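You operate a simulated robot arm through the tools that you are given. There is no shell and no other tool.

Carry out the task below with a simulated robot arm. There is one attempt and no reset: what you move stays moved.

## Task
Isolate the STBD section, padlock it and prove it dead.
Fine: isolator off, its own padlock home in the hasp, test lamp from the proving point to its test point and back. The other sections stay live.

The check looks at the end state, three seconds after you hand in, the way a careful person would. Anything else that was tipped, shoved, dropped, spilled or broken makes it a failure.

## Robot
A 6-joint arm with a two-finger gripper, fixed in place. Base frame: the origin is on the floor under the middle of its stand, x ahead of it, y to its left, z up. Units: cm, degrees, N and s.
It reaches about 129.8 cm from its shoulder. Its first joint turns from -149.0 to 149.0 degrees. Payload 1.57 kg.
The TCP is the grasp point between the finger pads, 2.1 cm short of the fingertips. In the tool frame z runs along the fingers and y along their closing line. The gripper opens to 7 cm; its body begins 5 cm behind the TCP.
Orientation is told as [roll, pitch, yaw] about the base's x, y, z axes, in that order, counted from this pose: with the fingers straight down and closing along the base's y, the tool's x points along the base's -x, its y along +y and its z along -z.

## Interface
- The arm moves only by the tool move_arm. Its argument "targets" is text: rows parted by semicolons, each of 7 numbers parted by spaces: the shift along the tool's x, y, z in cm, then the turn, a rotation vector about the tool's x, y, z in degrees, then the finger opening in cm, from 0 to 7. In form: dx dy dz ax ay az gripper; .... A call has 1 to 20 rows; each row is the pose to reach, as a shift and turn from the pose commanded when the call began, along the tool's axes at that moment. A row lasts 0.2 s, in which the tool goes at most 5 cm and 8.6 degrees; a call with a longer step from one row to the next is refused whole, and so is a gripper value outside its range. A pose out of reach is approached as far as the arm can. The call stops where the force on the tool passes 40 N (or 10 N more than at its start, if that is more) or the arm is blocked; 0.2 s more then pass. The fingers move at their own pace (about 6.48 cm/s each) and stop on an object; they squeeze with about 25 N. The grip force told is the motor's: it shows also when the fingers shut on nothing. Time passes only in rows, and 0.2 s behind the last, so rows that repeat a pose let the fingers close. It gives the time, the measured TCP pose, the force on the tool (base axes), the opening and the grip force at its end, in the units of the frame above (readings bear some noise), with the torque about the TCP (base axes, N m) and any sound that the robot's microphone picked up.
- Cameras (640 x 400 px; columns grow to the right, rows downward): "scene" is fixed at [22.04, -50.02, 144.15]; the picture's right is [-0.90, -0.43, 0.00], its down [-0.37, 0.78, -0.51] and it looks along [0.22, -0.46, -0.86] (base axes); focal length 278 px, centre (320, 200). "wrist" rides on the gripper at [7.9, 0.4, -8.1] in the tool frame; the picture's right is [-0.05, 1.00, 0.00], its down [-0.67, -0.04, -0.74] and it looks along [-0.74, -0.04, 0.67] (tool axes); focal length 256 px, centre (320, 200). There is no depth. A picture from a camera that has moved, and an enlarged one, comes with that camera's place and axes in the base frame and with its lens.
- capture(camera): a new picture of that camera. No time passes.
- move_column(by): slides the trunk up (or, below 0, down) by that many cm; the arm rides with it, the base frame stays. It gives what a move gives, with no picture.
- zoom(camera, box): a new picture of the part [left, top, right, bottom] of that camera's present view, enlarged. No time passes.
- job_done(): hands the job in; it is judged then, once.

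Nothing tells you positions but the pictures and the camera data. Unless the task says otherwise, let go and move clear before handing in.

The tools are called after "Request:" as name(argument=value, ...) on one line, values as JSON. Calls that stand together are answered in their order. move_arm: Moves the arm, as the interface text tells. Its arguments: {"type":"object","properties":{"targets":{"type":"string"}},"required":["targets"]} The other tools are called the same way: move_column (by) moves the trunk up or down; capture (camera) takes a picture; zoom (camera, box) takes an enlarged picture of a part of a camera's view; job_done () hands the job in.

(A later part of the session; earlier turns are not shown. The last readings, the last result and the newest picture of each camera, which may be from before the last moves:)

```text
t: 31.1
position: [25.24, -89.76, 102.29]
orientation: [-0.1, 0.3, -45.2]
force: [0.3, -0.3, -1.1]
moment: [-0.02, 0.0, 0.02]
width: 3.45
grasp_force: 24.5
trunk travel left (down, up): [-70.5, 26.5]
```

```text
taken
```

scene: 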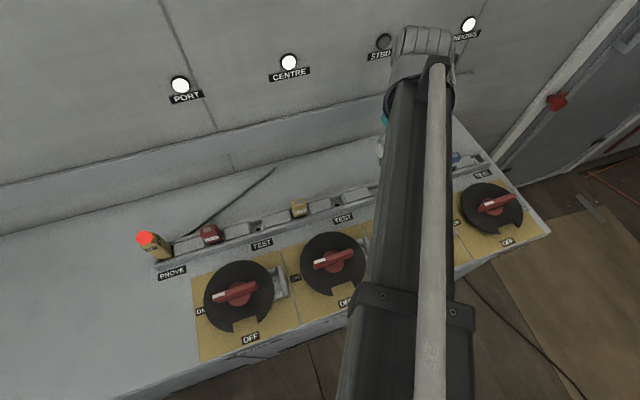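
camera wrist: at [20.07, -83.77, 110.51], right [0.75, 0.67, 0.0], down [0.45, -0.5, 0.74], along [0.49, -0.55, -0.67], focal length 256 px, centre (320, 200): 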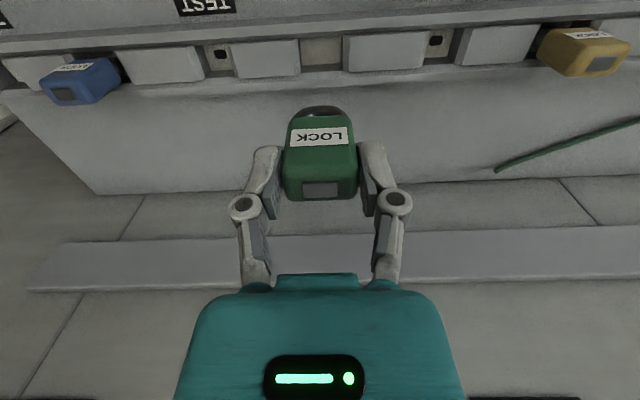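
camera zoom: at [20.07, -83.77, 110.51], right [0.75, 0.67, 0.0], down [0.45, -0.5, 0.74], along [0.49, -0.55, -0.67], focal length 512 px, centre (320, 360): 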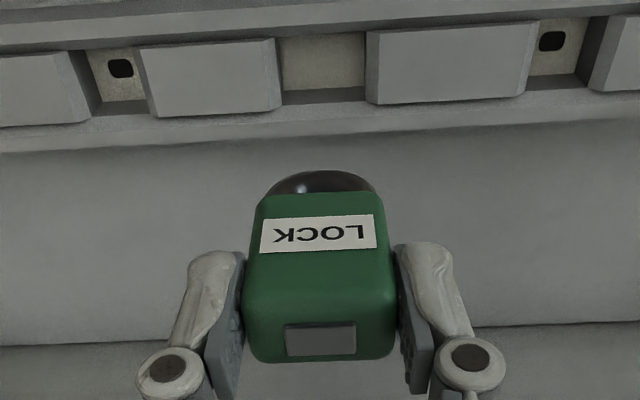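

The padlock is lifted cleanly, and the empty stow slot is about 4.0 × 2.6 cm, so the hasp pocket really is the same shape turned 90°. I'll carry it above the hasp, turning to yaw −135 on the way.

Request:
move_arm(targets="1.25 -0.87 0 0 0 8.18 2; 2.5 -1.74 0 0 0 16.36 2; 3.76 -2.6 0 0 0 24.54 2; 5.02 -3.47 0 0 0 32.7 2; 6.27 -4.34 0 0 0 40.9 2; 7.53 -5.2 0 0 0 49.1 2; 8.78 -6.08 0 0 0 57.3 2; 10.04 -6.95 0 0 0 65.4 2; 11.3 -7.8 0 0 0 73.6 2; 12.5 -8.7 0 0 0 81.8 2; 13.8 -9.55 0 0 0 89.8 2; 13.8 -9.55 0 0 0 89.8 2")

Request:
capture(camera="wrist")

Request:
zoom(camera="wrist", box=[240, 0, 400, 100])

Request:
capture(camera="scene")

```text
t: 33.7
position: [8.86, -86.41, 102.31]
orientation: [-0.4, -0.1, -135.1]
force: [0.2, 0.1, -0.7]
moment: [-0.01, -0.02, 0.01]
width: 3.43
grasp_force: 24.8
trunk travel left (down, up): [-70.5, 26.5]
```

```text
taken
camera wrist: at [14.97, -81.15, 110.46], right [0.67, -0.74, -0.01], down [-0.49, -0.45, 0.75], along [-0.56, -0.49, -0.67], focal length 256 px, centre (320, 200)
```

wrist: 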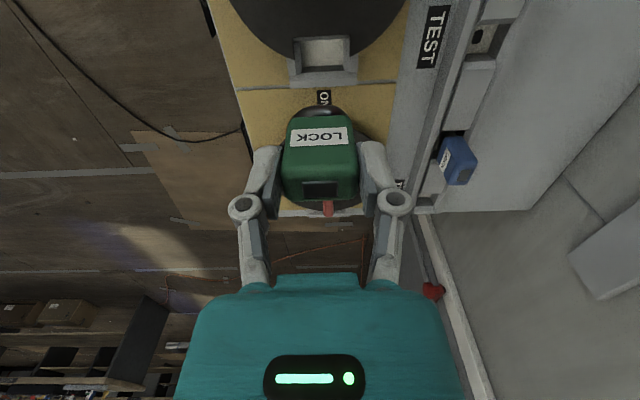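

```text
4.00 times, centred on (320, 50) of wrist
camera zoom: at [14.97, -81.15, 110.46], right [0.67, -0.74, -0.01], down [-0.49, -0.45, 0.75], along [-0.56, -0.49, -0.67], focal length 1024 px, centre (320, 800)
```

zoom: 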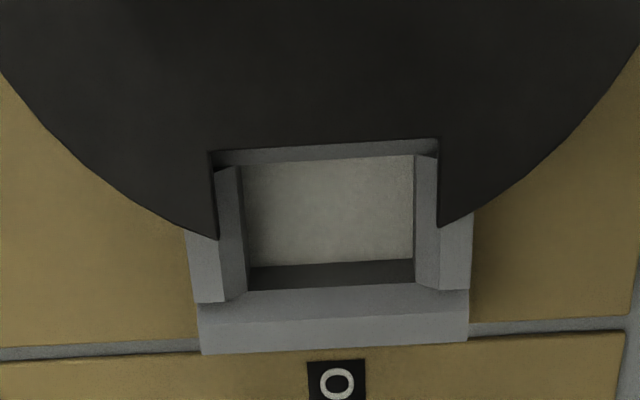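

```text
taken
```

scene: 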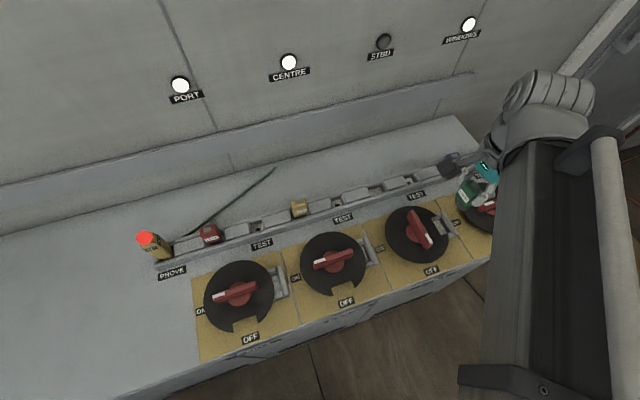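

I have a clear view of the pocket below. Its centre is about 0.17 cm back and 0.08 cm right of the tool. I'll correct that and lower to just above the hasp.

Request:
move_arm(targets="-0.08 0.17 0 0 0 0 2; -0.08 0.17 0 0 0 0 2")

Request:
move_column(by=-7.5)

Request:
capture(camera="wrist")

Request:
zoom(camera="wrist", box=[220, 20, 420, 220])

Request:
zoom(camera="scene", box=[380, 150, 540, 270])

```text
t: 34.3
position: [8.99, -86.66, 102.41]
orientation: [-0.4, 0.0, -135.0]
force: [0.0, -0.6, -2.0]
moment: [-0.03, 0.0, 0.0]
width: 3.42
grasp_force: 24.4
trunk travel left (down, up): [-70.5, 26.5]
```

```text
t: 35.4
position: [8.95, -86.67, 94.8]
orientation: [-0.4, 0.0, -134.9]
force: [0.1, 0.1, -1.6]
moment: [-0.01, 0.0, -0.01]
width: 3.44
grasp_force: 24.8
trunk travel left (down, up): [-63.0, 34.0]
```

```text
taken
camera wrist: at [14.96, -81.35, 102.96], right [0.67, -0.74, -0.01], down [-0.49, -0.45, 0.75], along [-0.56, -0.49, -0.67], focal length 256 px, centre (320, 200)
```

wrist: 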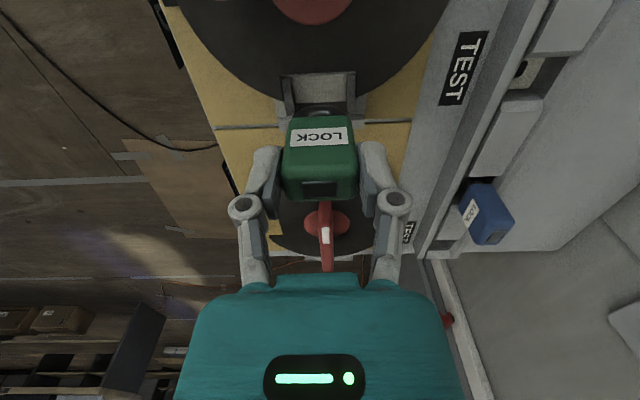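

```text
2.00 times, centred on (320, 120) of wrist
camera zoom: at [14.96, -81.35, 102.96], right [0.67, -0.74, -0.01], down [-0.49, -0.45, 0.75], along [-0.56, -0.49, -0.67], focal length 512 px, centre (320, 360)
```

zoom: 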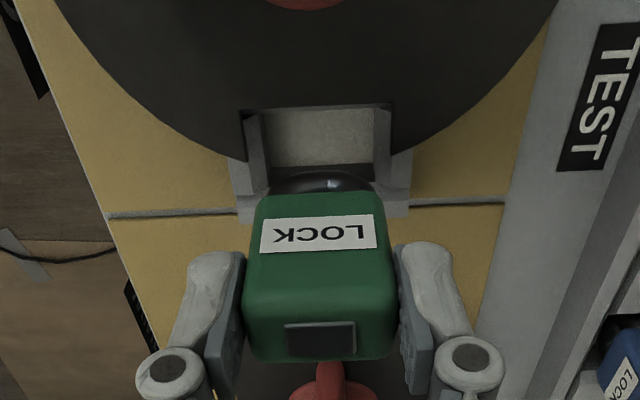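

```text
3.33 times, centred on (460, 210) of scene
camera zoom: at [22.04, -50.02, 144.15], right [-0.9, -0.43, 0.0], down [-0.37, 0.78, -0.51], along [0.22, -0.46, -0.86], focal length 926 px, centre (-147, 167)
```

zoom: 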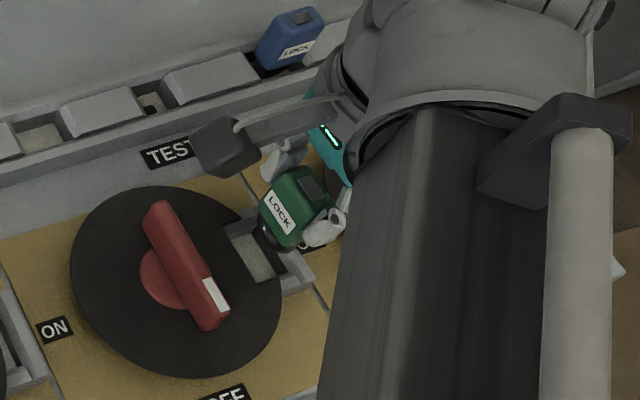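

The lock is just above the pocket and lined up in both directions. I'll lower in small steps, watching the force.

Request:
move_column(by=-2)

Request:
zoom(camera="wrist", box=[220, 20, 420, 220])

Request:
zoom(camera="scene", box=[400, 170, 500, 245])

```text
t: 36.0
position: [8.9, -86.65, 92.88]
orientation: [-0.4, -0.1, -134.9]
force: [0.1, 0.2, -2.0]
moment: [0.0, 0.0, -0.02]
width: 3.44
grasp_force: 24.7
trunk travel left (down, up): [-61.0, 36.0]
```

```text
2.00 times, centred on (320, 120) of wrist
camera zoom: at [14.96, -81.35, 100.95], right [0.67, -0.74, -0.01], down [-0.49, -0.45, 0.75], along [-0.56, -0.49, -0.67], focal length 512 px, centre (320, 360)
```

zoom: 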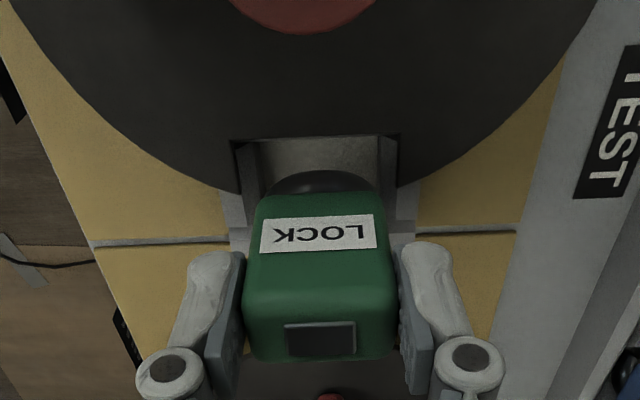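

```text
5.33 times, centred on (450, 208) of scene
camera zoom: at [22.04, -50.02, 144.15], right [-0.9, -0.43, 0.0], down [-0.37, 0.78, -0.51], along [0.22, -0.46, -0.86], focal length 1482 px, centre (-373, 160)
```

zoom: 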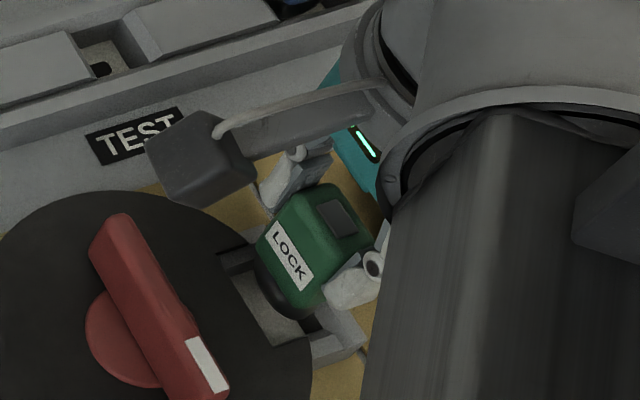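

The shackle is entering the pocket with no contact force. I'll keep lowering.

Request:
move_column(by=-1.2)

Request:
zoom(camera="wrist", box=[220, 20, 420, 220])

Request:
zoom(camera="scene", box=[400, 170, 500, 245])

```text
t: 36.6
position: [8.92, -86.7, 91.62]
orientation: [-0.4, 0.0, -135.1]
force: [1.0, 0.7, -0.8]
moment: [0.04, 0.03, 0.03]
width: 3.43
grasp_force: 25.7
trunk travel left (down, up): [-59.8, 37.2]
```

```text
2.00 times, centred on (320, 120) of wrist
camera zoom: at [14.96, -81.35, 99.75], right [0.67, -0.74, -0.01], down [-0.49, -0.45, 0.75], along [-0.56, -0.49, -0.67], focal length 512 px, centre (320, 360)
```

zoom: 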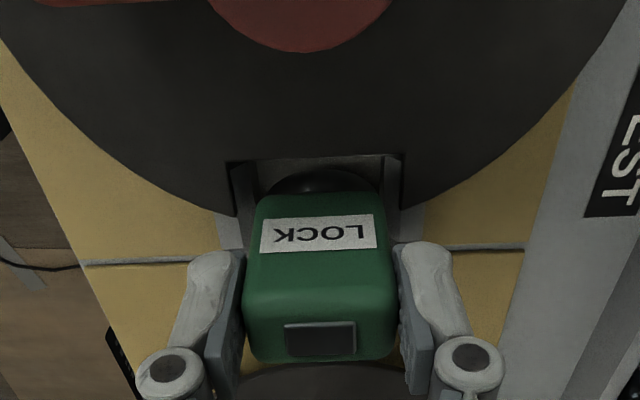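

```text
5.33 times, centred on (450, 208) of scene
camera zoom: at [22.04, -50.02, 144.15], right [-0.9, -0.43, 0.0], down [-0.37, 0.78, -0.51], along [0.22, -0.46, -0.86], focal length 1482 px, centre (-373, 160)
```

zoom: 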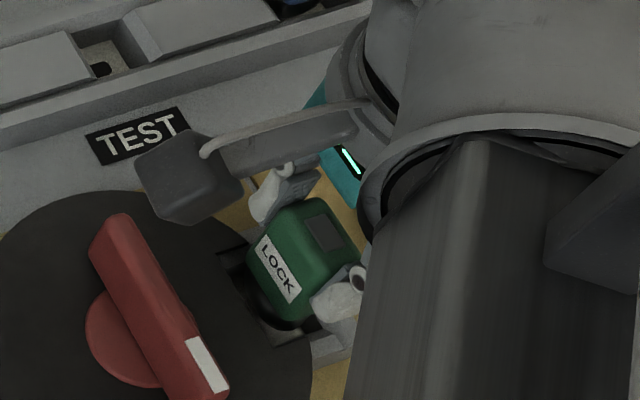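

Still free. I'll lower another 0.7 cm to the depth it had in its stow slot.

Request:
move_column(by=-0.7)

Request:
zoom(camera="wrist", box=[220, 20, 420, 220])

Request:
zoom(camera="scene", box=[400, 170, 500, 245])

```text
t: 37.2
position: [8.95, -86.58, 91.04]
orientation: [-0.3, -0.1, -134.9]
force: [-1.8, -4.4, 14.9]
moment: [-0.12, 0.02, 0.0]
width: 3.48
grasp_force: 24.8
trunk travel left (down, up): [-59.1, 37.9]
```

```text
2.00 times, centred on (320, 120) of wrist
camera zoom: at [14.94, -81.29, 99.16], right [0.67, -0.74, -0.01], down [-0.49, -0.45, 0.75], along [-0.56, -0.5, -0.67], focal length 512 px, centre (320, 360)
```

zoom: 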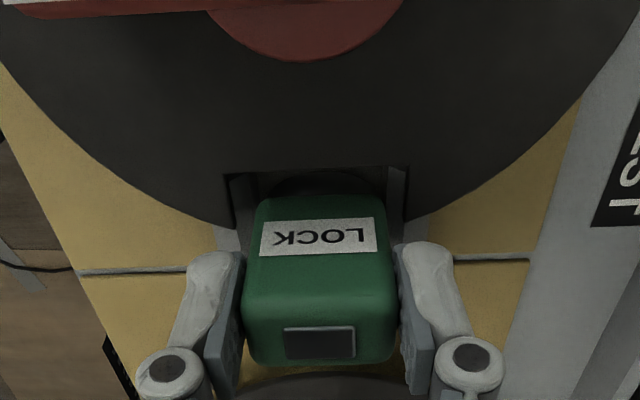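

```text
5.33 times, centred on (450, 208) of scene
camera zoom: at [22.04, -50.02, 144.15], right [-0.9, -0.43, 0.0], down [-0.37, 0.78, -0.51], along [0.22, -0.46, -0.86], focal length 1482 px, centre (-373, 160)
```

zoom: 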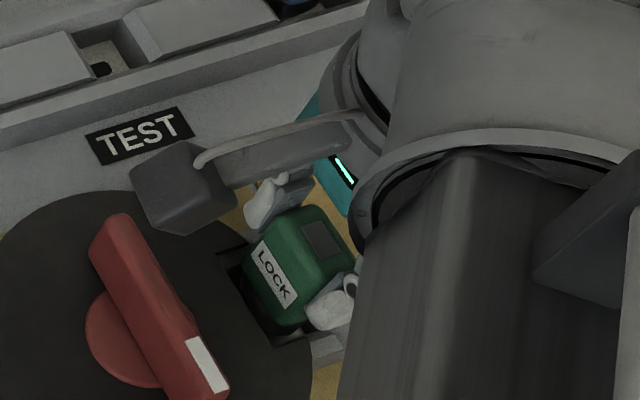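

There is 15 N of upward contact at about the stowed depth, so the shackle is on the pocket floor. I'll open the fingers and check how the lock sits.

Request:
move_arm(targets="0 0 0 0 0 0 3.6; 0 0 0 0 0 0 4; 0 0 0 0 0 0 4.6; 0 0 0 0 0 0 5; 0 0 0 0 0 0 5")

Request:
zoom(camera="wrist", box=[220, 20, 420, 220])

Request:
zoom(camera="scene", box=[400, 170, 500, 245])

```text
t: 38.4
position: [8.94, -86.75, 90.86]
orientation: [-0.4, 0.0, -135.0]
force: [0.0, 0.5, 0.2]
moment: [-0.01, 0.03, 0.0]
width: 5.01
grasp_force: 0.0
trunk travel left (down, up): [-59.1, 37.9]
```

```text
2.00 times, centred on (320, 120) of wrist
camera zoom: at [14.96, -81.35, 99.06], right [0.67, -0.74, -0.01], down [-0.49, -0.45, 0.75], along [-0.56, -0.49, -0.67], focal length 512 px, centre (320, 360)
```

zoom: 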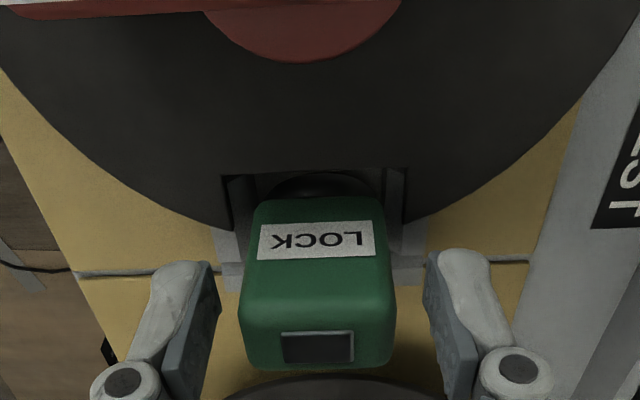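

```text
5.33 times, centred on (450, 208) of scene
camera zoom: at [22.04, -50.02, 144.15], right [-0.9, -0.43, 0.0], down [-0.37, 0.78, -0.51], along [0.22, -0.46, -0.86], focal length 1482 px, centre (-373, 160)
```

zoom: 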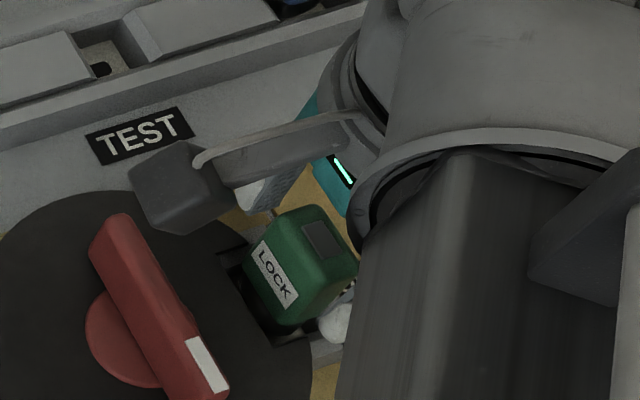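

The lock is released and standing in the pocket. I'll back the gripper straight up and look from further away to check it is upright and fully home.

Request:
move_column(by=9)

Request:
capture(camera="wrist")

Request:
zoom(camera="wrist", box=[240, 0, 400, 120])

Request:
zoom(camera="scene", box=[400, 170, 500, 245])

```text
t: 39.7
position: [8.88, -86.71, 99.98]
orientation: [-0.4, 0.0, -135.0]
force: [-0.2, 0.1, -0.2]
moment: [0.01, 0.01, 0.0]
width: 4.97
grasp_force: 0.1
trunk travel left (down, up): [-68.1, 28.9]
```

```text
taken
camera wrist: at [14.96, -81.35, 108.05], right [0.67, -0.74, -0.01], down [-0.49, -0.45, 0.75], along [-0.56, -0.49, -0.67], focal length 256 px, centre (320, 200)
```

wrist: 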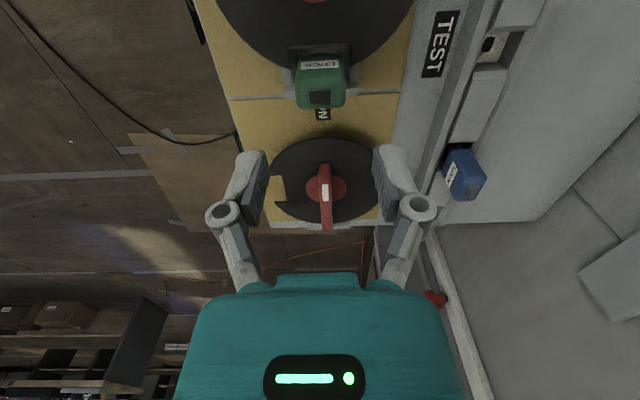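

```text
3.33 times, centred on (320, 60) of wrist
camera zoom: at [14.96, -81.35, 108.05], right [0.67, -0.74, -0.01], down [-0.49, -0.45, 0.75], along [-0.56, -0.49, -0.67], focal length 853 px, centre (320, 667)
```

zoom: 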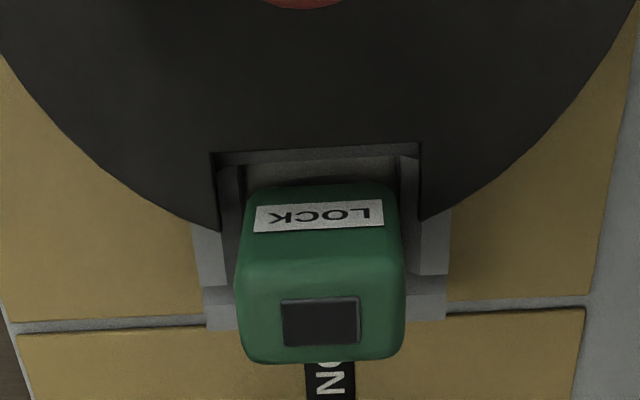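

```text
5.33 times, centred on (450, 208) of scene
camera zoom: at [22.04, -50.02, 144.15], right [-0.9, -0.43, 0.0], down [-0.37, 0.78, -0.51], along [0.22, -0.46, -0.86], focal length 1482 px, centre (-373, 160)
```

zoom: 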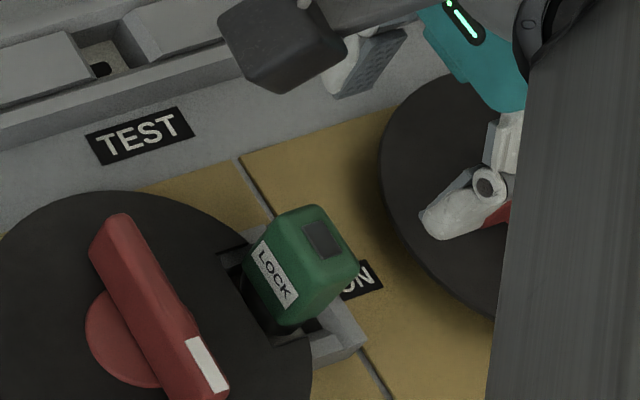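

The lock sits in the pocket at about the same height as it did in stow, maybe leaning a touch to the right. I'll view it from the front at yaw −45 to check for tilt.

Request:
move_arm(targets="0 -0.5 0 0 0 -8.2 5; 0 -1 0 0 0 -16.4 5; 0 -1.5 0 0 0 -24.6 5; 0 -2 0 0 0 -32.8 5; 0 -2.5 0 0 0 -41 5; 0 -3 0 0 0 -49.2 5; 0 -3.5 0 0 0 -57.4 5; 0 -4 0 0 0 -65.6 5; 0 -4.5 0 0 0 -73.8 5; 0 -5 0 0 0 -82 5; 0 -6 0 0 0 -90 5; 0 -6 0 0 0 -90 5")

Request:
capture(camera="wrist")

Request:
zoom(camera="wrist", box=[240, 30, 400, 150])

Request:
capture(camera="scene")

```text
t: 42.3
position: [4.58, -82.41, 99.92]
orientation: [0.0, 0.4, -44.9]
force: [-0.2, -0.4, -0.2]
moment: [0.05, -0.01, -0.01]
width: 5.0
grasp_force: 0.1
trunk travel left (down, up): [-68.1, 28.9]
```

```text
taken
camera wrist: at [-0.58, -76.48, 108.13], right [0.74, 0.67, 0.0], down [0.45, -0.5, 0.74], along [0.5, -0.55, -0.67], focal length 256 px, centre (320, 200)
```

wrist: 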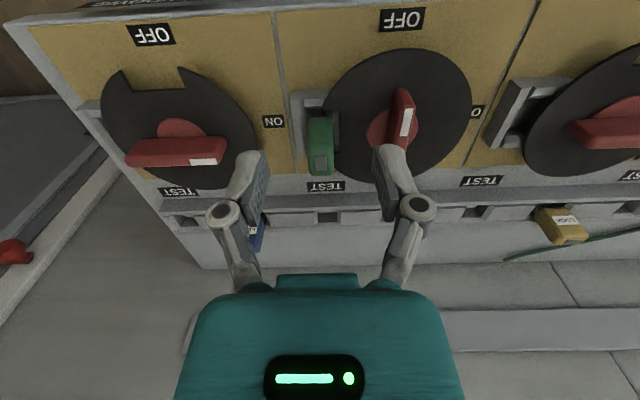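

```text
3.33 times, centred on (320, 90) of wrist
camera zoom: at [-0.58, -76.48, 108.13], right [0.74, 0.67, 0.0], down [0.45, -0.5, 0.74], along [0.5, -0.55, -0.67], focal length 853 px, centre (320, 567)
```

zoom: 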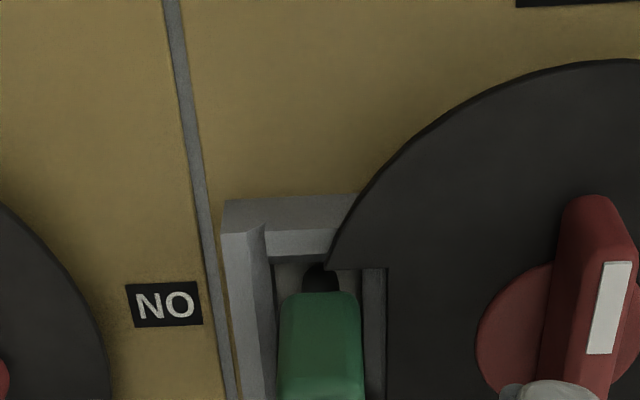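

```text
taken
```

scene: 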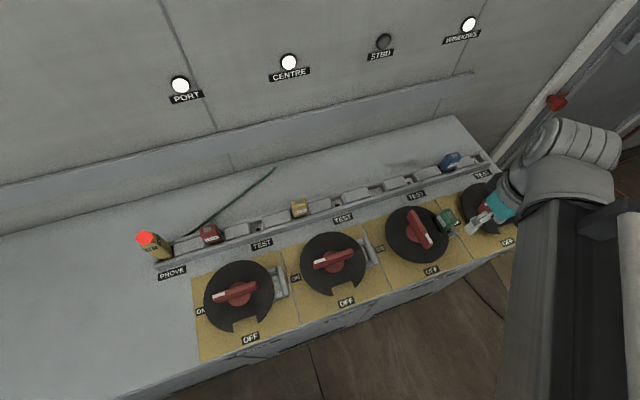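

Request:
zoom(camera="wrist", box=[270, 80, 390, 180])

Request:
zoom(camera="scene", box=[400, 180, 490, 250])

```text
4.00 times, centred on (330, 130) of wrist
camera zoom: at [-0.58, -76.48, 108.13], right [0.74, 0.67, 0.0], down [0.45, -0.5, 0.74], along [0.5, -0.55, -0.67], focal length 1024 px, centre (280, 480)
```

zoom: 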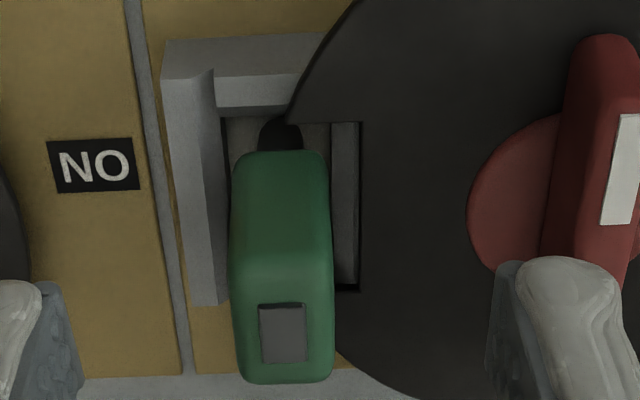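

```text
5.71 times, centred on (445, 215) of scene
camera zoom: at [22.04, -50.02, 144.15], right [-0.9, -0.43, 0.0], down [-0.37, 0.78, -0.51], along [0.22, -0.46, -0.86], focal length 1588 px, centre (-394, 114)
```

zoom: 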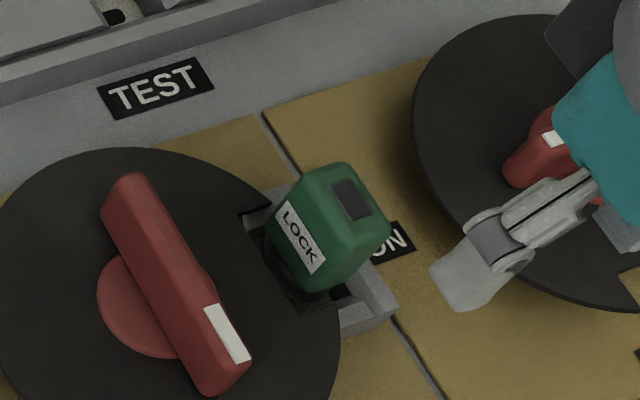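

The padlock is upright and centred in the hasp, the STBD lamp is off and the other three are lit. Next is the test lamp at PROVE, near (60.7,-54.4) with its tip at about z=95. I'll raise a bit and travel left to look at it closely.

Request:
move_column(by=8)

Request:
move_arm(targets="-0.85 4.25 0 0 0 0 6; -1.7 8.5 0 0 0 0 6; -2.55 12.75 0 0 0 0 6; -3.4 17 0 0 0 0 6; -4.25 21.25 0 0 0 0 6; -5.1 25.5 0 0 0 0 6; -5.95 29.75 0 0 0 0 6; -6.8 34 0 0 0 0 6; -7.65 38.25 0 0 0 0 6; -8.5 42.5 0 0 0 0 6; -9.35 46.75 0 0 0 0 6; -10.2 51 0 0 0 0 6; -11.05 55.25 0 0 0 0 6; -11.9 59.5 0 0 0 0 6; -11.9 59.5 0 0 0 0 6")

Request:
capture(camera="wrist")

Request:
capture(camera="scene")

```text
t: 43.4
position: [4.79, -82.31, 108.0]
orientation: [0.1, 0.4, -44.9]
force: [0.6, 0.5, 0.2]
moment: [-0.02, -0.02, -0.01]
width: 5.01
grasp_force: 0.1
trunk travel left (down, up): [-76.1, 20.9]
```

```text
t: 46.6
position: [54.94, -48.71, 108.02]
orientation: [0.1, 0.5, -45.0]
force: [0.6, 0.2, -0.3]
moment: [-0.03, -0.03, -0.04]
width: 6.02
grasp_force: 0.1
out of reach, approached as far as the arm can: row 10
trunk travel left (down, up): [-76.1, 20.9]
```

```text
taken
camera wrist: at [49.72, -42.9, 116.13], right [0.74, 0.67, 0.0], down [0.45, -0.5, 0.74], along [0.49, -0.55, -0.67], focal length 256 px, centre (320, 200)
```

wrist: 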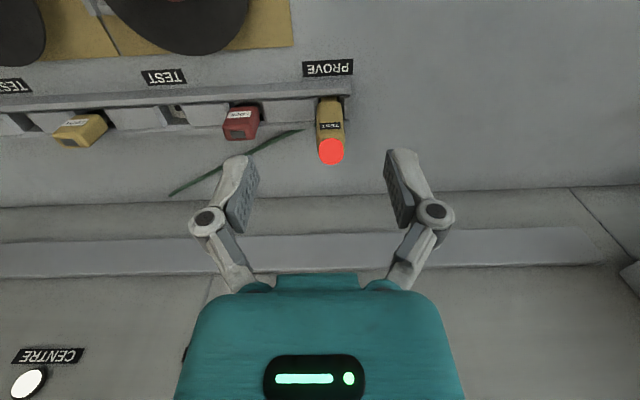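

```text
taken
```

scene: 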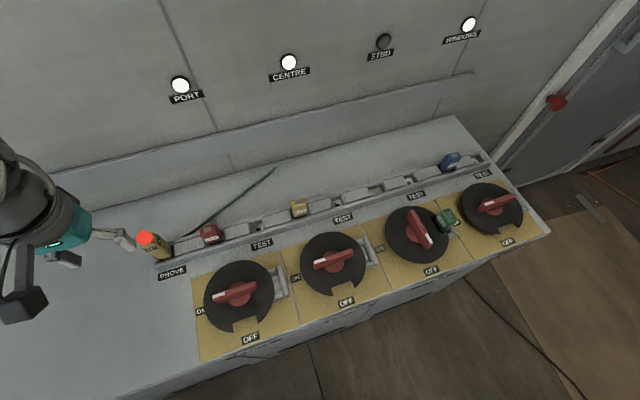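

The green lock is seen standing in the STBD hasp. I'll zoom in on the test lamp and the STBD test point.

Request:
zoom(camera="wrist", box=[270, 60, 390, 180])

Request:
zoom(camera="scene", box=[110, 200, 220, 290])

Request:
zoom(camera="scene", box=[380, 150, 490, 250])

Request:
zoom(camera="wrist", box=[140, 70, 380, 220])

```text
3.33 times, centred on (330, 120) of wrist
camera zoom: at [49.72, -42.9, 116.13], right [0.74, 0.67, 0.0], down [0.45, -0.5, 0.74], along [0.49, -0.55, -0.67], focal length 853 px, centre (287, 467)
```

zoom: 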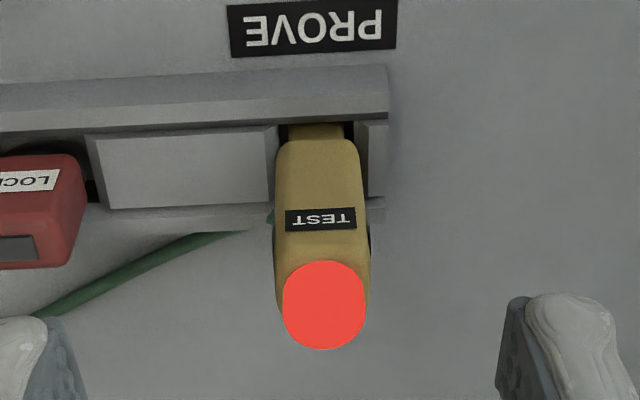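

```text
4.44 times, centred on (165, 245) of scene
camera zoom: at [22.04, -50.02, 144.15], right [-0.9, -0.43, 0.0], down [-0.37, 0.78, -0.51], along [0.22, -0.46, -0.86], focal length 1235 px, centre (1009, 0)
```

zoom: 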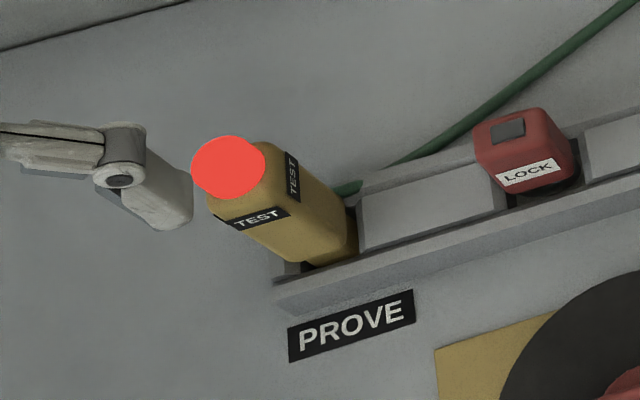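

```text
4.00 times, centred on (435, 200) of scene
camera zoom: at [22.04, -50.02, 144.15], right [-0.9, -0.43, 0.0], down [-0.37, 0.78, -0.51], along [0.22, -0.46, -0.86], focal length 1112 px, centre (-140, 200)
```

zoom: 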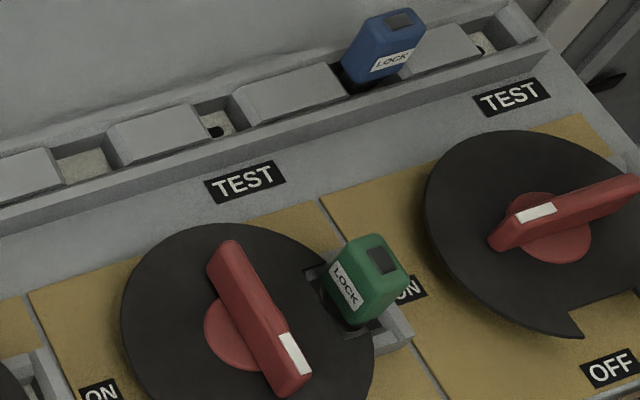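

```text
2.67 times, centred on (260, 145) of wrist
camera zoom: at [49.72, -42.9, 116.13], right [0.74, 0.67, 0.0], down [0.45, -0.5, 0.74], along [0.49, -0.55, -0.67], focal length 683 px, centre (480, 347)
```

zoom: 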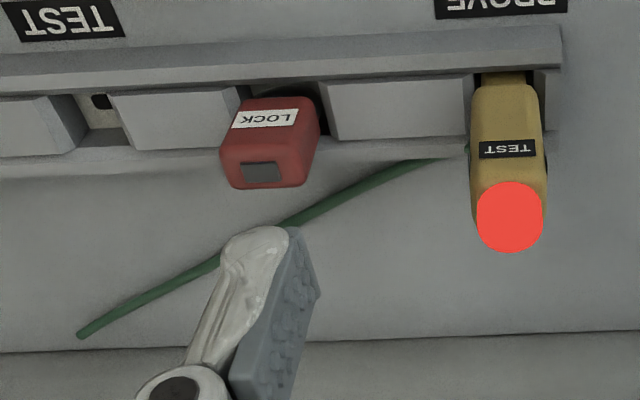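

The test lamp is a tan square body about 3 cm wide with a red dome. It stands in the PROVE socket near (61.2,-54.2), dome top at about 95, with a green lead running from its back. I'll move over it at z=108.

Request:
move_arm(targets="-2.8 0.17 0 0 0 0 7; -5.6 0.34 0 0 0 0 7; -8.3 0.5 0 0 0 0 7; -8.3 0.5 0 0 0 0 7")

Request:
move_column(by=-8)

Request:
capture(camera="wrist")

Request:
zoom(camera="wrist", box=[260, 30, 400, 170])

Request:
zoom(camera="scene", box=[80, 180, 220, 290])

```text
t: 47.6
position: [61.3, -54.05, 107.84]
orientation: [0.0, 0.3, -45.0]
force: [-0.2, 0.5, -0.3]
moment: [-0.02, -0.02, 0.01]
width: 6.98
grasp_force: 0.0
trunk travel left (down, up): [-76.1, 20.9]
```

```text
t: 48.8
position: [61.3, -54.24, 99.89]
orientation: [0.0, 0.4, -45.0]
force: [0.2, 0.2, 0.1]
moment: [0.0, 0.01, -0.02]
width: 7.01
grasp_force: 0.0
trunk travel left (down, up): [-68.1, 28.9]
```

```text
taken
camera wrist: at [56.11, -48.27, 108.13], right [0.74, 0.67, 0.0], down [0.45, -0.5, 0.74], along [0.49, -0.55, -0.67], focal length 256 px, centre (320, 200)
```

wrist: 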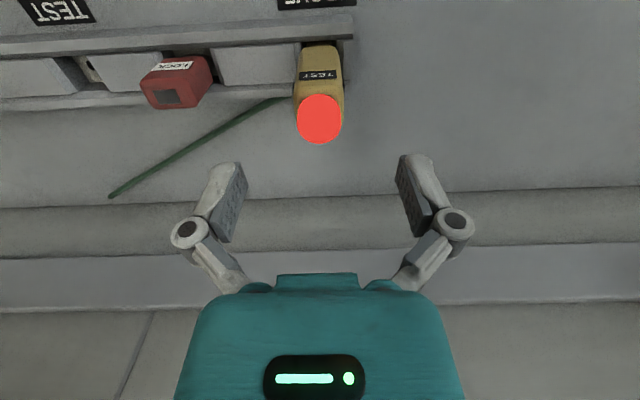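

```text
2.86 times, centred on (330, 100) of wrist
camera zoom: at [56.11, -48.27, 108.13], right [0.74, 0.67, 0.0], down [0.45, -0.5, 0.74], along [0.49, -0.55, -0.67], focal length 731 px, centre (291, 486)
```

zoom: 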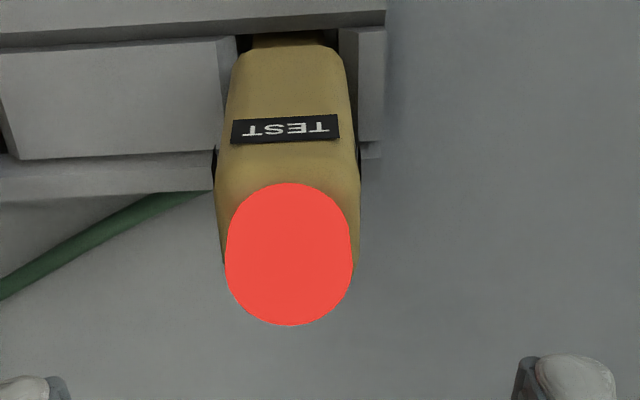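

```text
3.64 times, centred on (150, 235) of scene
camera zoom: at [22.04, -50.02, 144.15], right [-0.9, -0.43, 0.0], down [-0.37, 0.78, -0.51], along [0.22, -0.46, -0.86], focal length 1010 px, centre (938, 73)
```

zoom: 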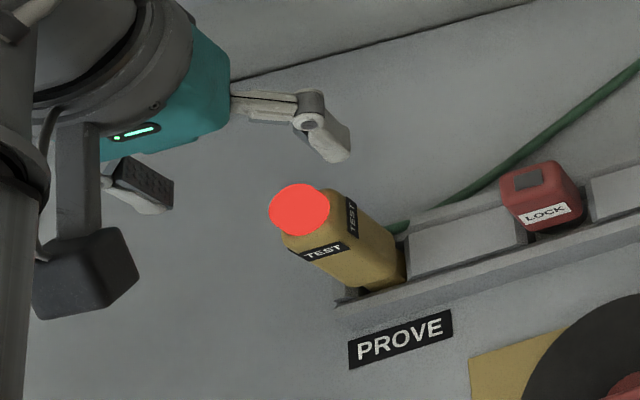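

The tool is centred over the lamp, with the dome top at z≈95. I'll lower in two stages to grip the body at TCP z≈91.5, leaving 1.5 cm between palm and dome.

Request:
move_column(by=-6)

Request:
capture(camera="wrist")

Request:
zoom(camera="scene", box=[80, 180, 220, 290])

```text
t: 49.8
position: [61.35, -53.98, 93.94]
orientation: [0.0, 0.5, -45.0]
force: [0.5, 0.1, -0.1]
moment: [0.01, 0.03, 0.0]
width: 6.99
grasp_force: 0.0
trunk travel left (down, up): [-62.1, 34.9]
```

```text
taken
camera wrist: at [56.11, -48.27, 102.13], right [0.74, 0.67, 0.0], down [0.45, -0.5, 0.74], along [0.49, -0.55, -0.67], focal length 256 px, centre (320, 200)
```

wrist: 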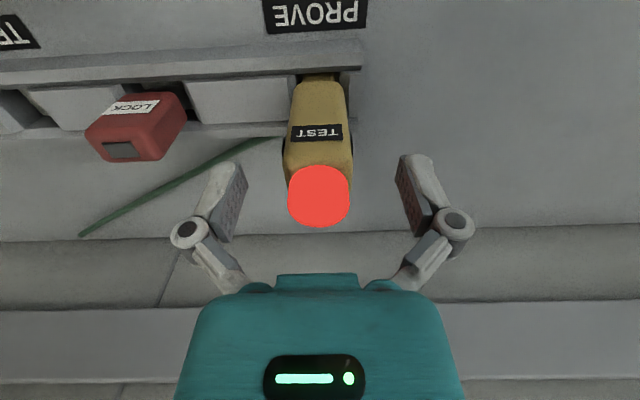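

```text
3.64 times, centred on (150, 235) of scene
camera zoom: at [22.04, -50.02, 144.15], right [-0.9, -0.43, 0.0], down [-0.37, 0.78, -0.51], along [0.22, -0.46, -0.86], focal length 1010 px, centre (938, 73)
```

zoom: 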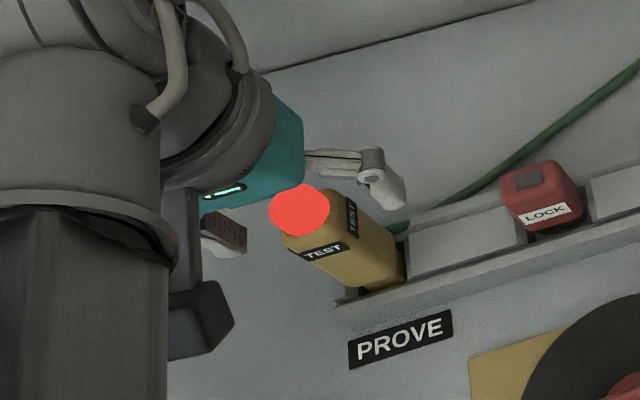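

The dome top comes out at z≈95.4. I'll lower 2.1 cm to TCP z≈91.85, which keeps more than 1 cm below the palm, then close.

Request:
move_column(by=-2.1)

Request:
move_arm(targets="0 0 0 0 0 0 5; 0 0 0 0 0 0 4; 0 0 0 0 0 0 3; 0 0 0 0 0 0 2; 0 0 0 0 0 0 1.5; 0 0 0 0 0 0 1.5")

Request:
capture(camera="wrist")

Request:
zoom(camera="scene", box=[80, 180, 220, 290])

```text
t: 50.5
position: [61.33, -54.16, 91.92]
orientation: [0.0, 0.5, -45.0]
force: [-0.7, -0.2, -1.0]
moment: [0.02, 0.0, 0.0]
width: 7.0
grasp_force: 0.0
trunk travel left (down, up): [-60.0, 37.0]
```

```text
t: 51.9
position: [61.35, -54.1, 91.79]
orientation: [0.1, 0.4, -45.0]
force: [-0.3, 0.0, 2.5]
moment: [0.01, -0.03, -0.01]
width: 2.92
grasp_force: 25.4
trunk travel left (down, up): [-60.0, 37.0]
```

```text
taken
camera wrist: at [56.11, -48.27, 100.03], right [0.74, 0.67, 0.0], down [0.45, -0.5, 0.74], along [0.49, -0.55, -0.67], focal length 256 px, centre (320, 200)
```

wrist: 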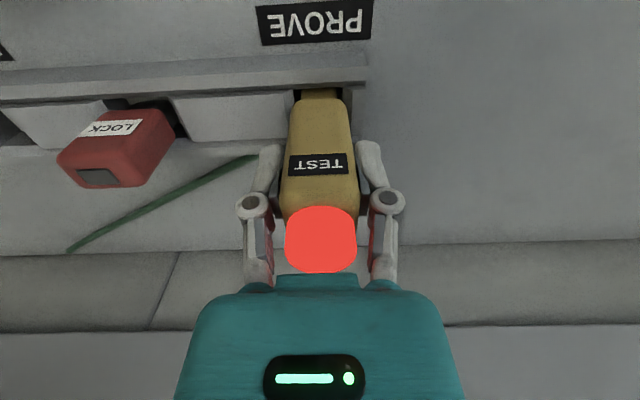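

```text
3.64 times, centred on (150, 235) of scene
camera zoom: at [22.04, -50.02, 144.15], right [-0.9, -0.43, 0.0], down [-0.37, 0.78, -0.51], along [0.22, -0.46, -0.86], focal length 1010 px, centre (938, 73)
```

zoom: 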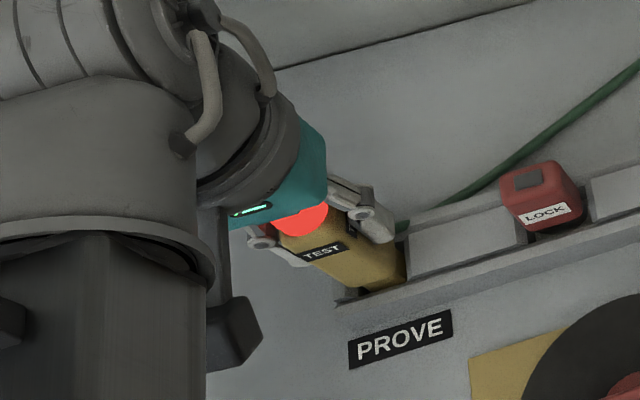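

The lamp is gripped at 2.92 cm. I'll lift it straight up and record how the empty PROVE socket looks below, as a reference for aligning at the test point.

Request:
move_column(by=2)

Request:
move_column(by=9)

Request:
capture(camera="wrist")

Request:
zoom(camera="wrist", box=[260, 0, 380, 80])

Request:
capture(camera="scene")

```text
t: 52.5
position: [61.31, -54.22, 93.94]
orientation: [0.0, 0.3, -45.0]
force: [-0.5, -1.5, -1.1]
moment: [-0.03, 0.0, 0.02]
width: 2.95
grasp_force: 25.0
trunk travel left (down, up): [-62.0, 35.0]
```

```text
t: 53.8
position: [61.38, -54.18, 102.78]
orientation: [0.0, 0.4, -45.0]
force: [0.4, 0.5, -0.1]
moment: [-0.04, -0.01, -0.01]
width: 2.95
grasp_force: 25.5
trunk travel left (down, up): [-71.0, 26.0]
```

```text
taken
camera wrist: at [56.13, -48.28, 111.01], right [0.74, 0.67, 0.0], down [0.45, -0.5, 0.74], along [0.49, -0.55, -0.67], focal length 256 px, centre (320, 200)
```

wrist: 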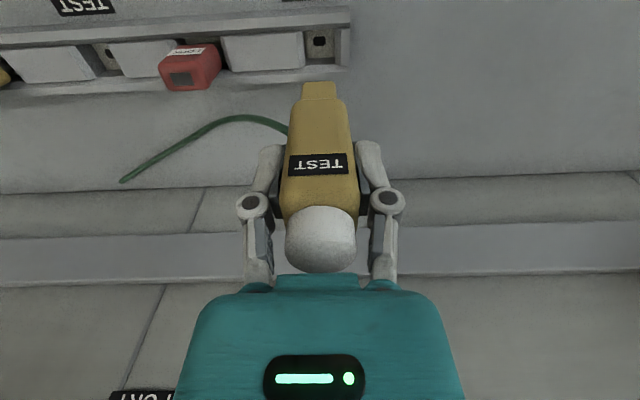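

```text
5.00 times, centred on (320, 40) of wrist
camera zoom: at [56.13, -48.28, 111.01], right [0.74, 0.67, 0.0], down [0.45, -0.5, 0.74], along [0.49, -0.55, -0.67], focal length 1280 px, centre (320, 1000)
```

zoom: 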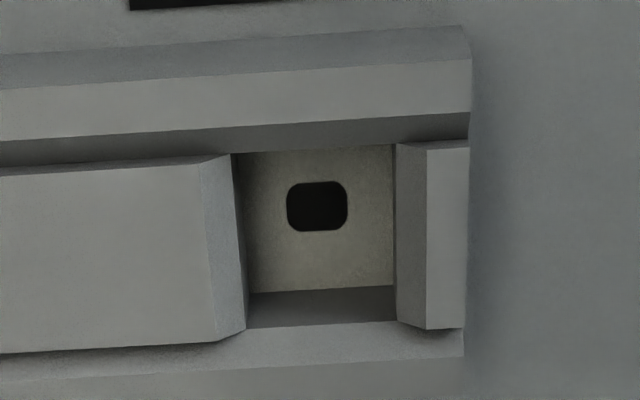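

```text
taken
```

scene: 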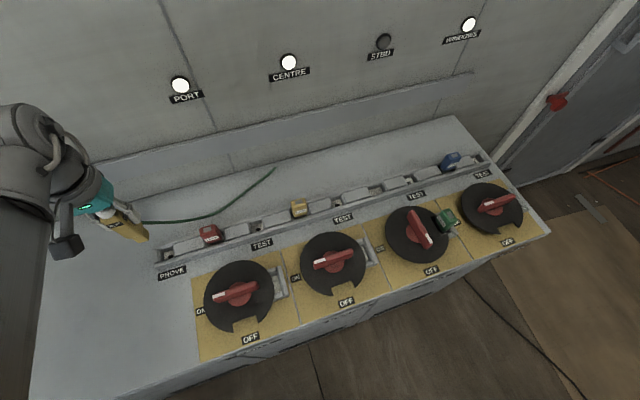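

The lamp goes dark out of the socket, as it should, and the lead is slack. My reference is the PROVE hole at wrist pixel (319.5, 41.2). I'll carry the lamp along the rail about 59.7 cm to the STBD test point, slightly behind the lock line so the lead trails behind.

Request:
move_arm(targets="-1 0 0 0 0 0 1.5; -1 -4.59 0 0 0 0 1.5; -1 -9.18 0 0 0 0 1.5; -1 -13.78 0 0 0 0 1.5; -1 -18.37 0 0 0 0 1.5; -1 -22.96 0 0 0 0 1.5; -1 -27.55 0 0 0 0 1.5")

Request:
capture(camera="scene")

Request:
capture(camera="wrist")

```text
t: 55.4
position: [42.38, -74.55, 102.91]
orientation: [0.0, 0.3, -45.0]
force: [0.6, 0.3, -1.0]
moment: [-0.01, 0.0, -0.01]
width: 2.91
grasp_force: 25.1
trunk travel left (down, up): [-71.0, 26.0]
```

```text
taken
```

scene: 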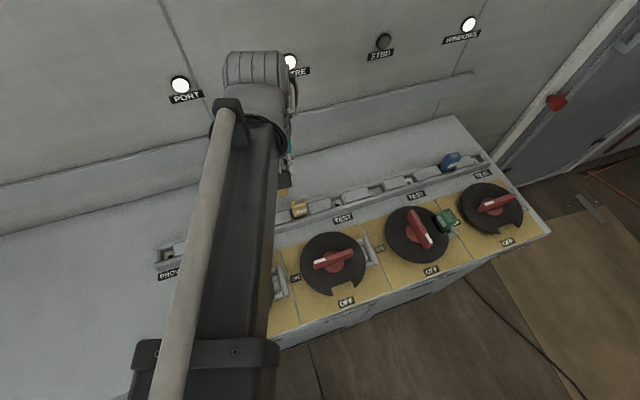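

```text
taken
camera wrist: at [37.25, -68.57, 111.02], right [0.74, 0.67, 0.0], down [0.45, -0.5, 0.74], along [0.49, -0.55, -0.67], focal length 256 px, centre (320, 200)
```

wrist: 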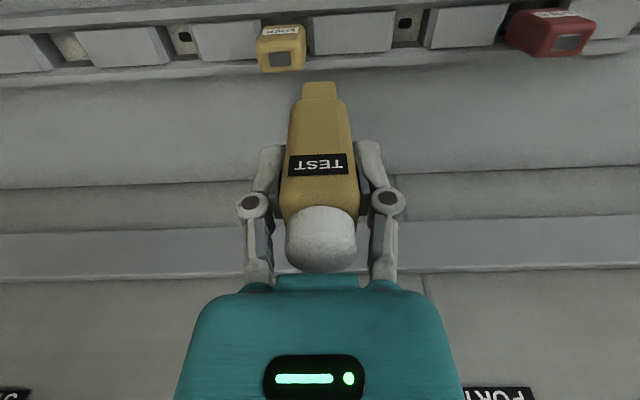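

Nothing is disturbed, and the red and yellow locks are still in place. I'll carry on to the STBD test point.

Request:
move_arm(targets="0 -4.6 0 0 0 0 1.5; 0 -9.2 0 0 0 0 1.5; 0 -13.8 0 0 0 0 1.5; 0 -18.4 0 0 0 0 1.5; 0 -23 0 0 0 0 1.5; 0 -27.6 0 0 0 0 1.5; 0.5 -32.15 0 0 0 0 1.5; 1 -32.15 0 0 0 0 1.5; 1 -32.15 0 0 0 0 1.5")

Request:
capture(camera="wrist")

Request:
zoom(camera="wrist", box=[260, 0, 380, 80])

Request:
capture(camera="scene")

```text
t: 57.4
position: [18.99, -96.39, 102.84]
orientation: [0.1, 0.5, -45.0]
force: [0.1, -0.4, -0.1]
moment: [0.0, 0.0, 0.01]
width: 2.91
grasp_force: 25.4
trunk travel left (down, up): [-71.0, 26.0]
```

```text
taken
camera wrist: at [13.74, -90.48, 111.03], right [0.74, 0.67, 0.0], down [0.45, -0.5, 0.74], along [0.49, -0.55, -0.67], focal length 256 px, centre (320, 200)
```

wrist: 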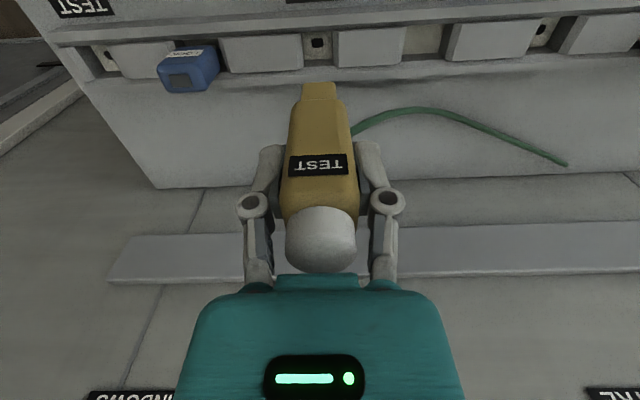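

```text
5.00 times, centred on (320, 40) of wrist
camera zoom: at [13.74, -90.48, 111.03], right [0.74, 0.67, 0.0], down [0.45, -0.5, 0.74], along [0.49, -0.55, -0.67], focal length 1280 px, centre (320, 1000)
```

zoom: 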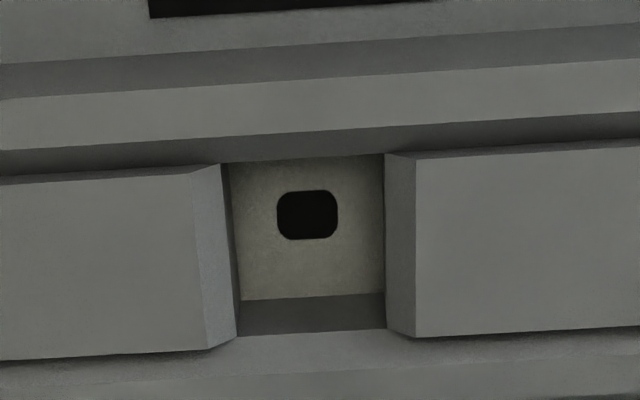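

```text
taken
```

scene: 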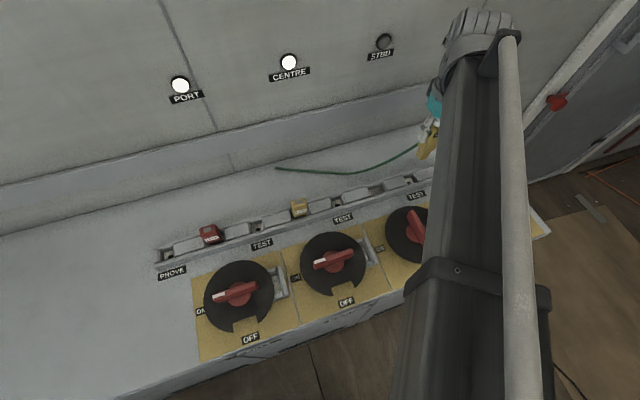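

The tool is almost there. The STBD hole appears at (307,215) in the zoom, versus the reference (317.5,206), so I need about 0.17 cm right and 0.14 cm back.

Request:
move_arm(targets="-0.14 -0.17 0 0 0 0 1.5; -0.14 -0.17 0 0 0 0 1.5; -0.14 -0.17 0 0 0 0 1.5")

Request:
zoom(camera="wrist", box=[260, 0, 380, 80])

```text
t: 58.2
position: [19.02, -96.6, 102.76]
orientation: [0.0, 0.5, -45.0]
force: [0.1, 0.1, -0.8]
moment: [0.02, -0.01, -0.04]
width: 2.93
grasp_force: 24.7
trunk travel left (down, up): [-71.0, 26.0]
```

```text
5.00 times, centred on (320, 40) of wrist
camera zoom: at [13.77, -90.73, 111.02], right [0.74, 0.67, 0.0], down [0.45, -0.5, 0.74], along [0.49, -0.55, -0.67], focal length 1280 px, centre (320, 1000)
```

zoom: 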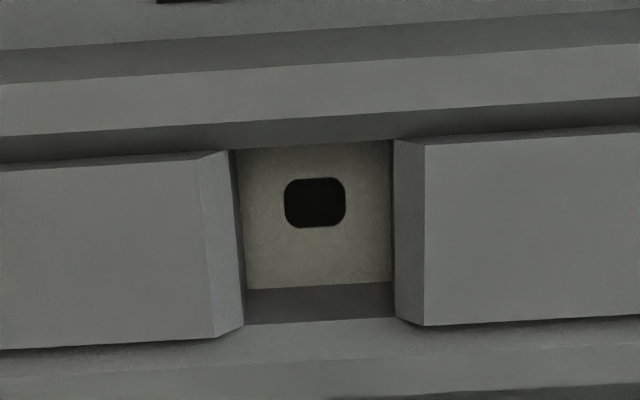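

Within about 0.05 cm now. I'll apply a last tiny correction and start lowering; the full seat is 11 cm down.

Request:
move_arm(targets="0.05 -0.04 0 0 0 0 1.5; 0.05 -0.04 0 0 0 0 1.5")

Request:
move_column(by=-7.5)

Request:
capture(camera="wrist")

Request:
zoom(camera="wrist", box=[260, 30, 380, 130])

```text
t: 58.8
position: [18.95, -96.46, 102.82]
orientation: [0.0, 0.4, -45.0]
force: [-0.6, -0.3, -0.6]
moment: [0.01, 0.01, 0.0]
width: 2.9
grasp_force: 25.2
trunk travel left (down, up): [-71.0, 26.0]
```

```text
t: 59.9
position: [18.79, -96.58, 95.23]
orientation: [0.0, 0.4, -44.9]
force: [-0.8, 0.6, -1.4]
moment: [-0.04, -0.01, 0.03]
width: 2.94
grasp_force: 24.9
trunk travel left (down, up): [-63.5, 33.5]
```

```text
taken
camera wrist: at [13.7, -90.66, 103.53], right [0.74, 0.67, 0.0], down [0.45, -0.5, 0.74], along [0.49, -0.55, -0.67], focal length 256 px, centre (320, 200)
```

wrist: 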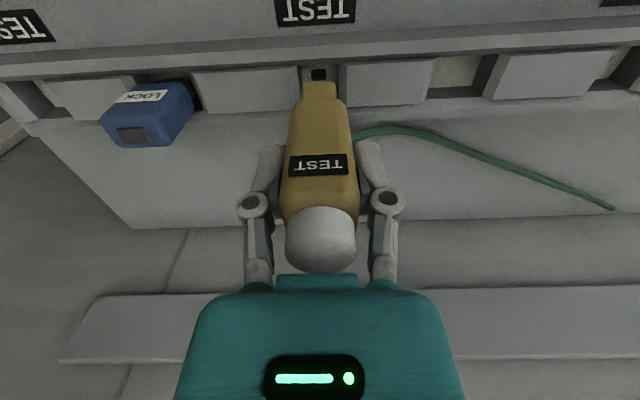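

```text
4.00 times, centred on (320, 80) of wrist
camera zoom: at [13.7, -90.66, 103.53], right [0.74, 0.67, 0.0], down [0.45, -0.5, 0.74], along [0.49, -0.55, -0.67], focal length 1024 px, centre (320, 680)
```

zoom: 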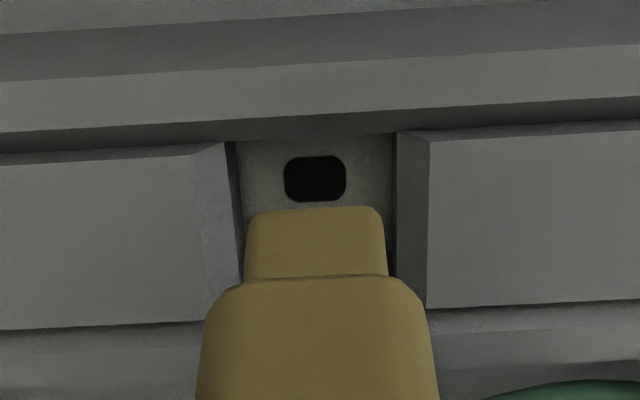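

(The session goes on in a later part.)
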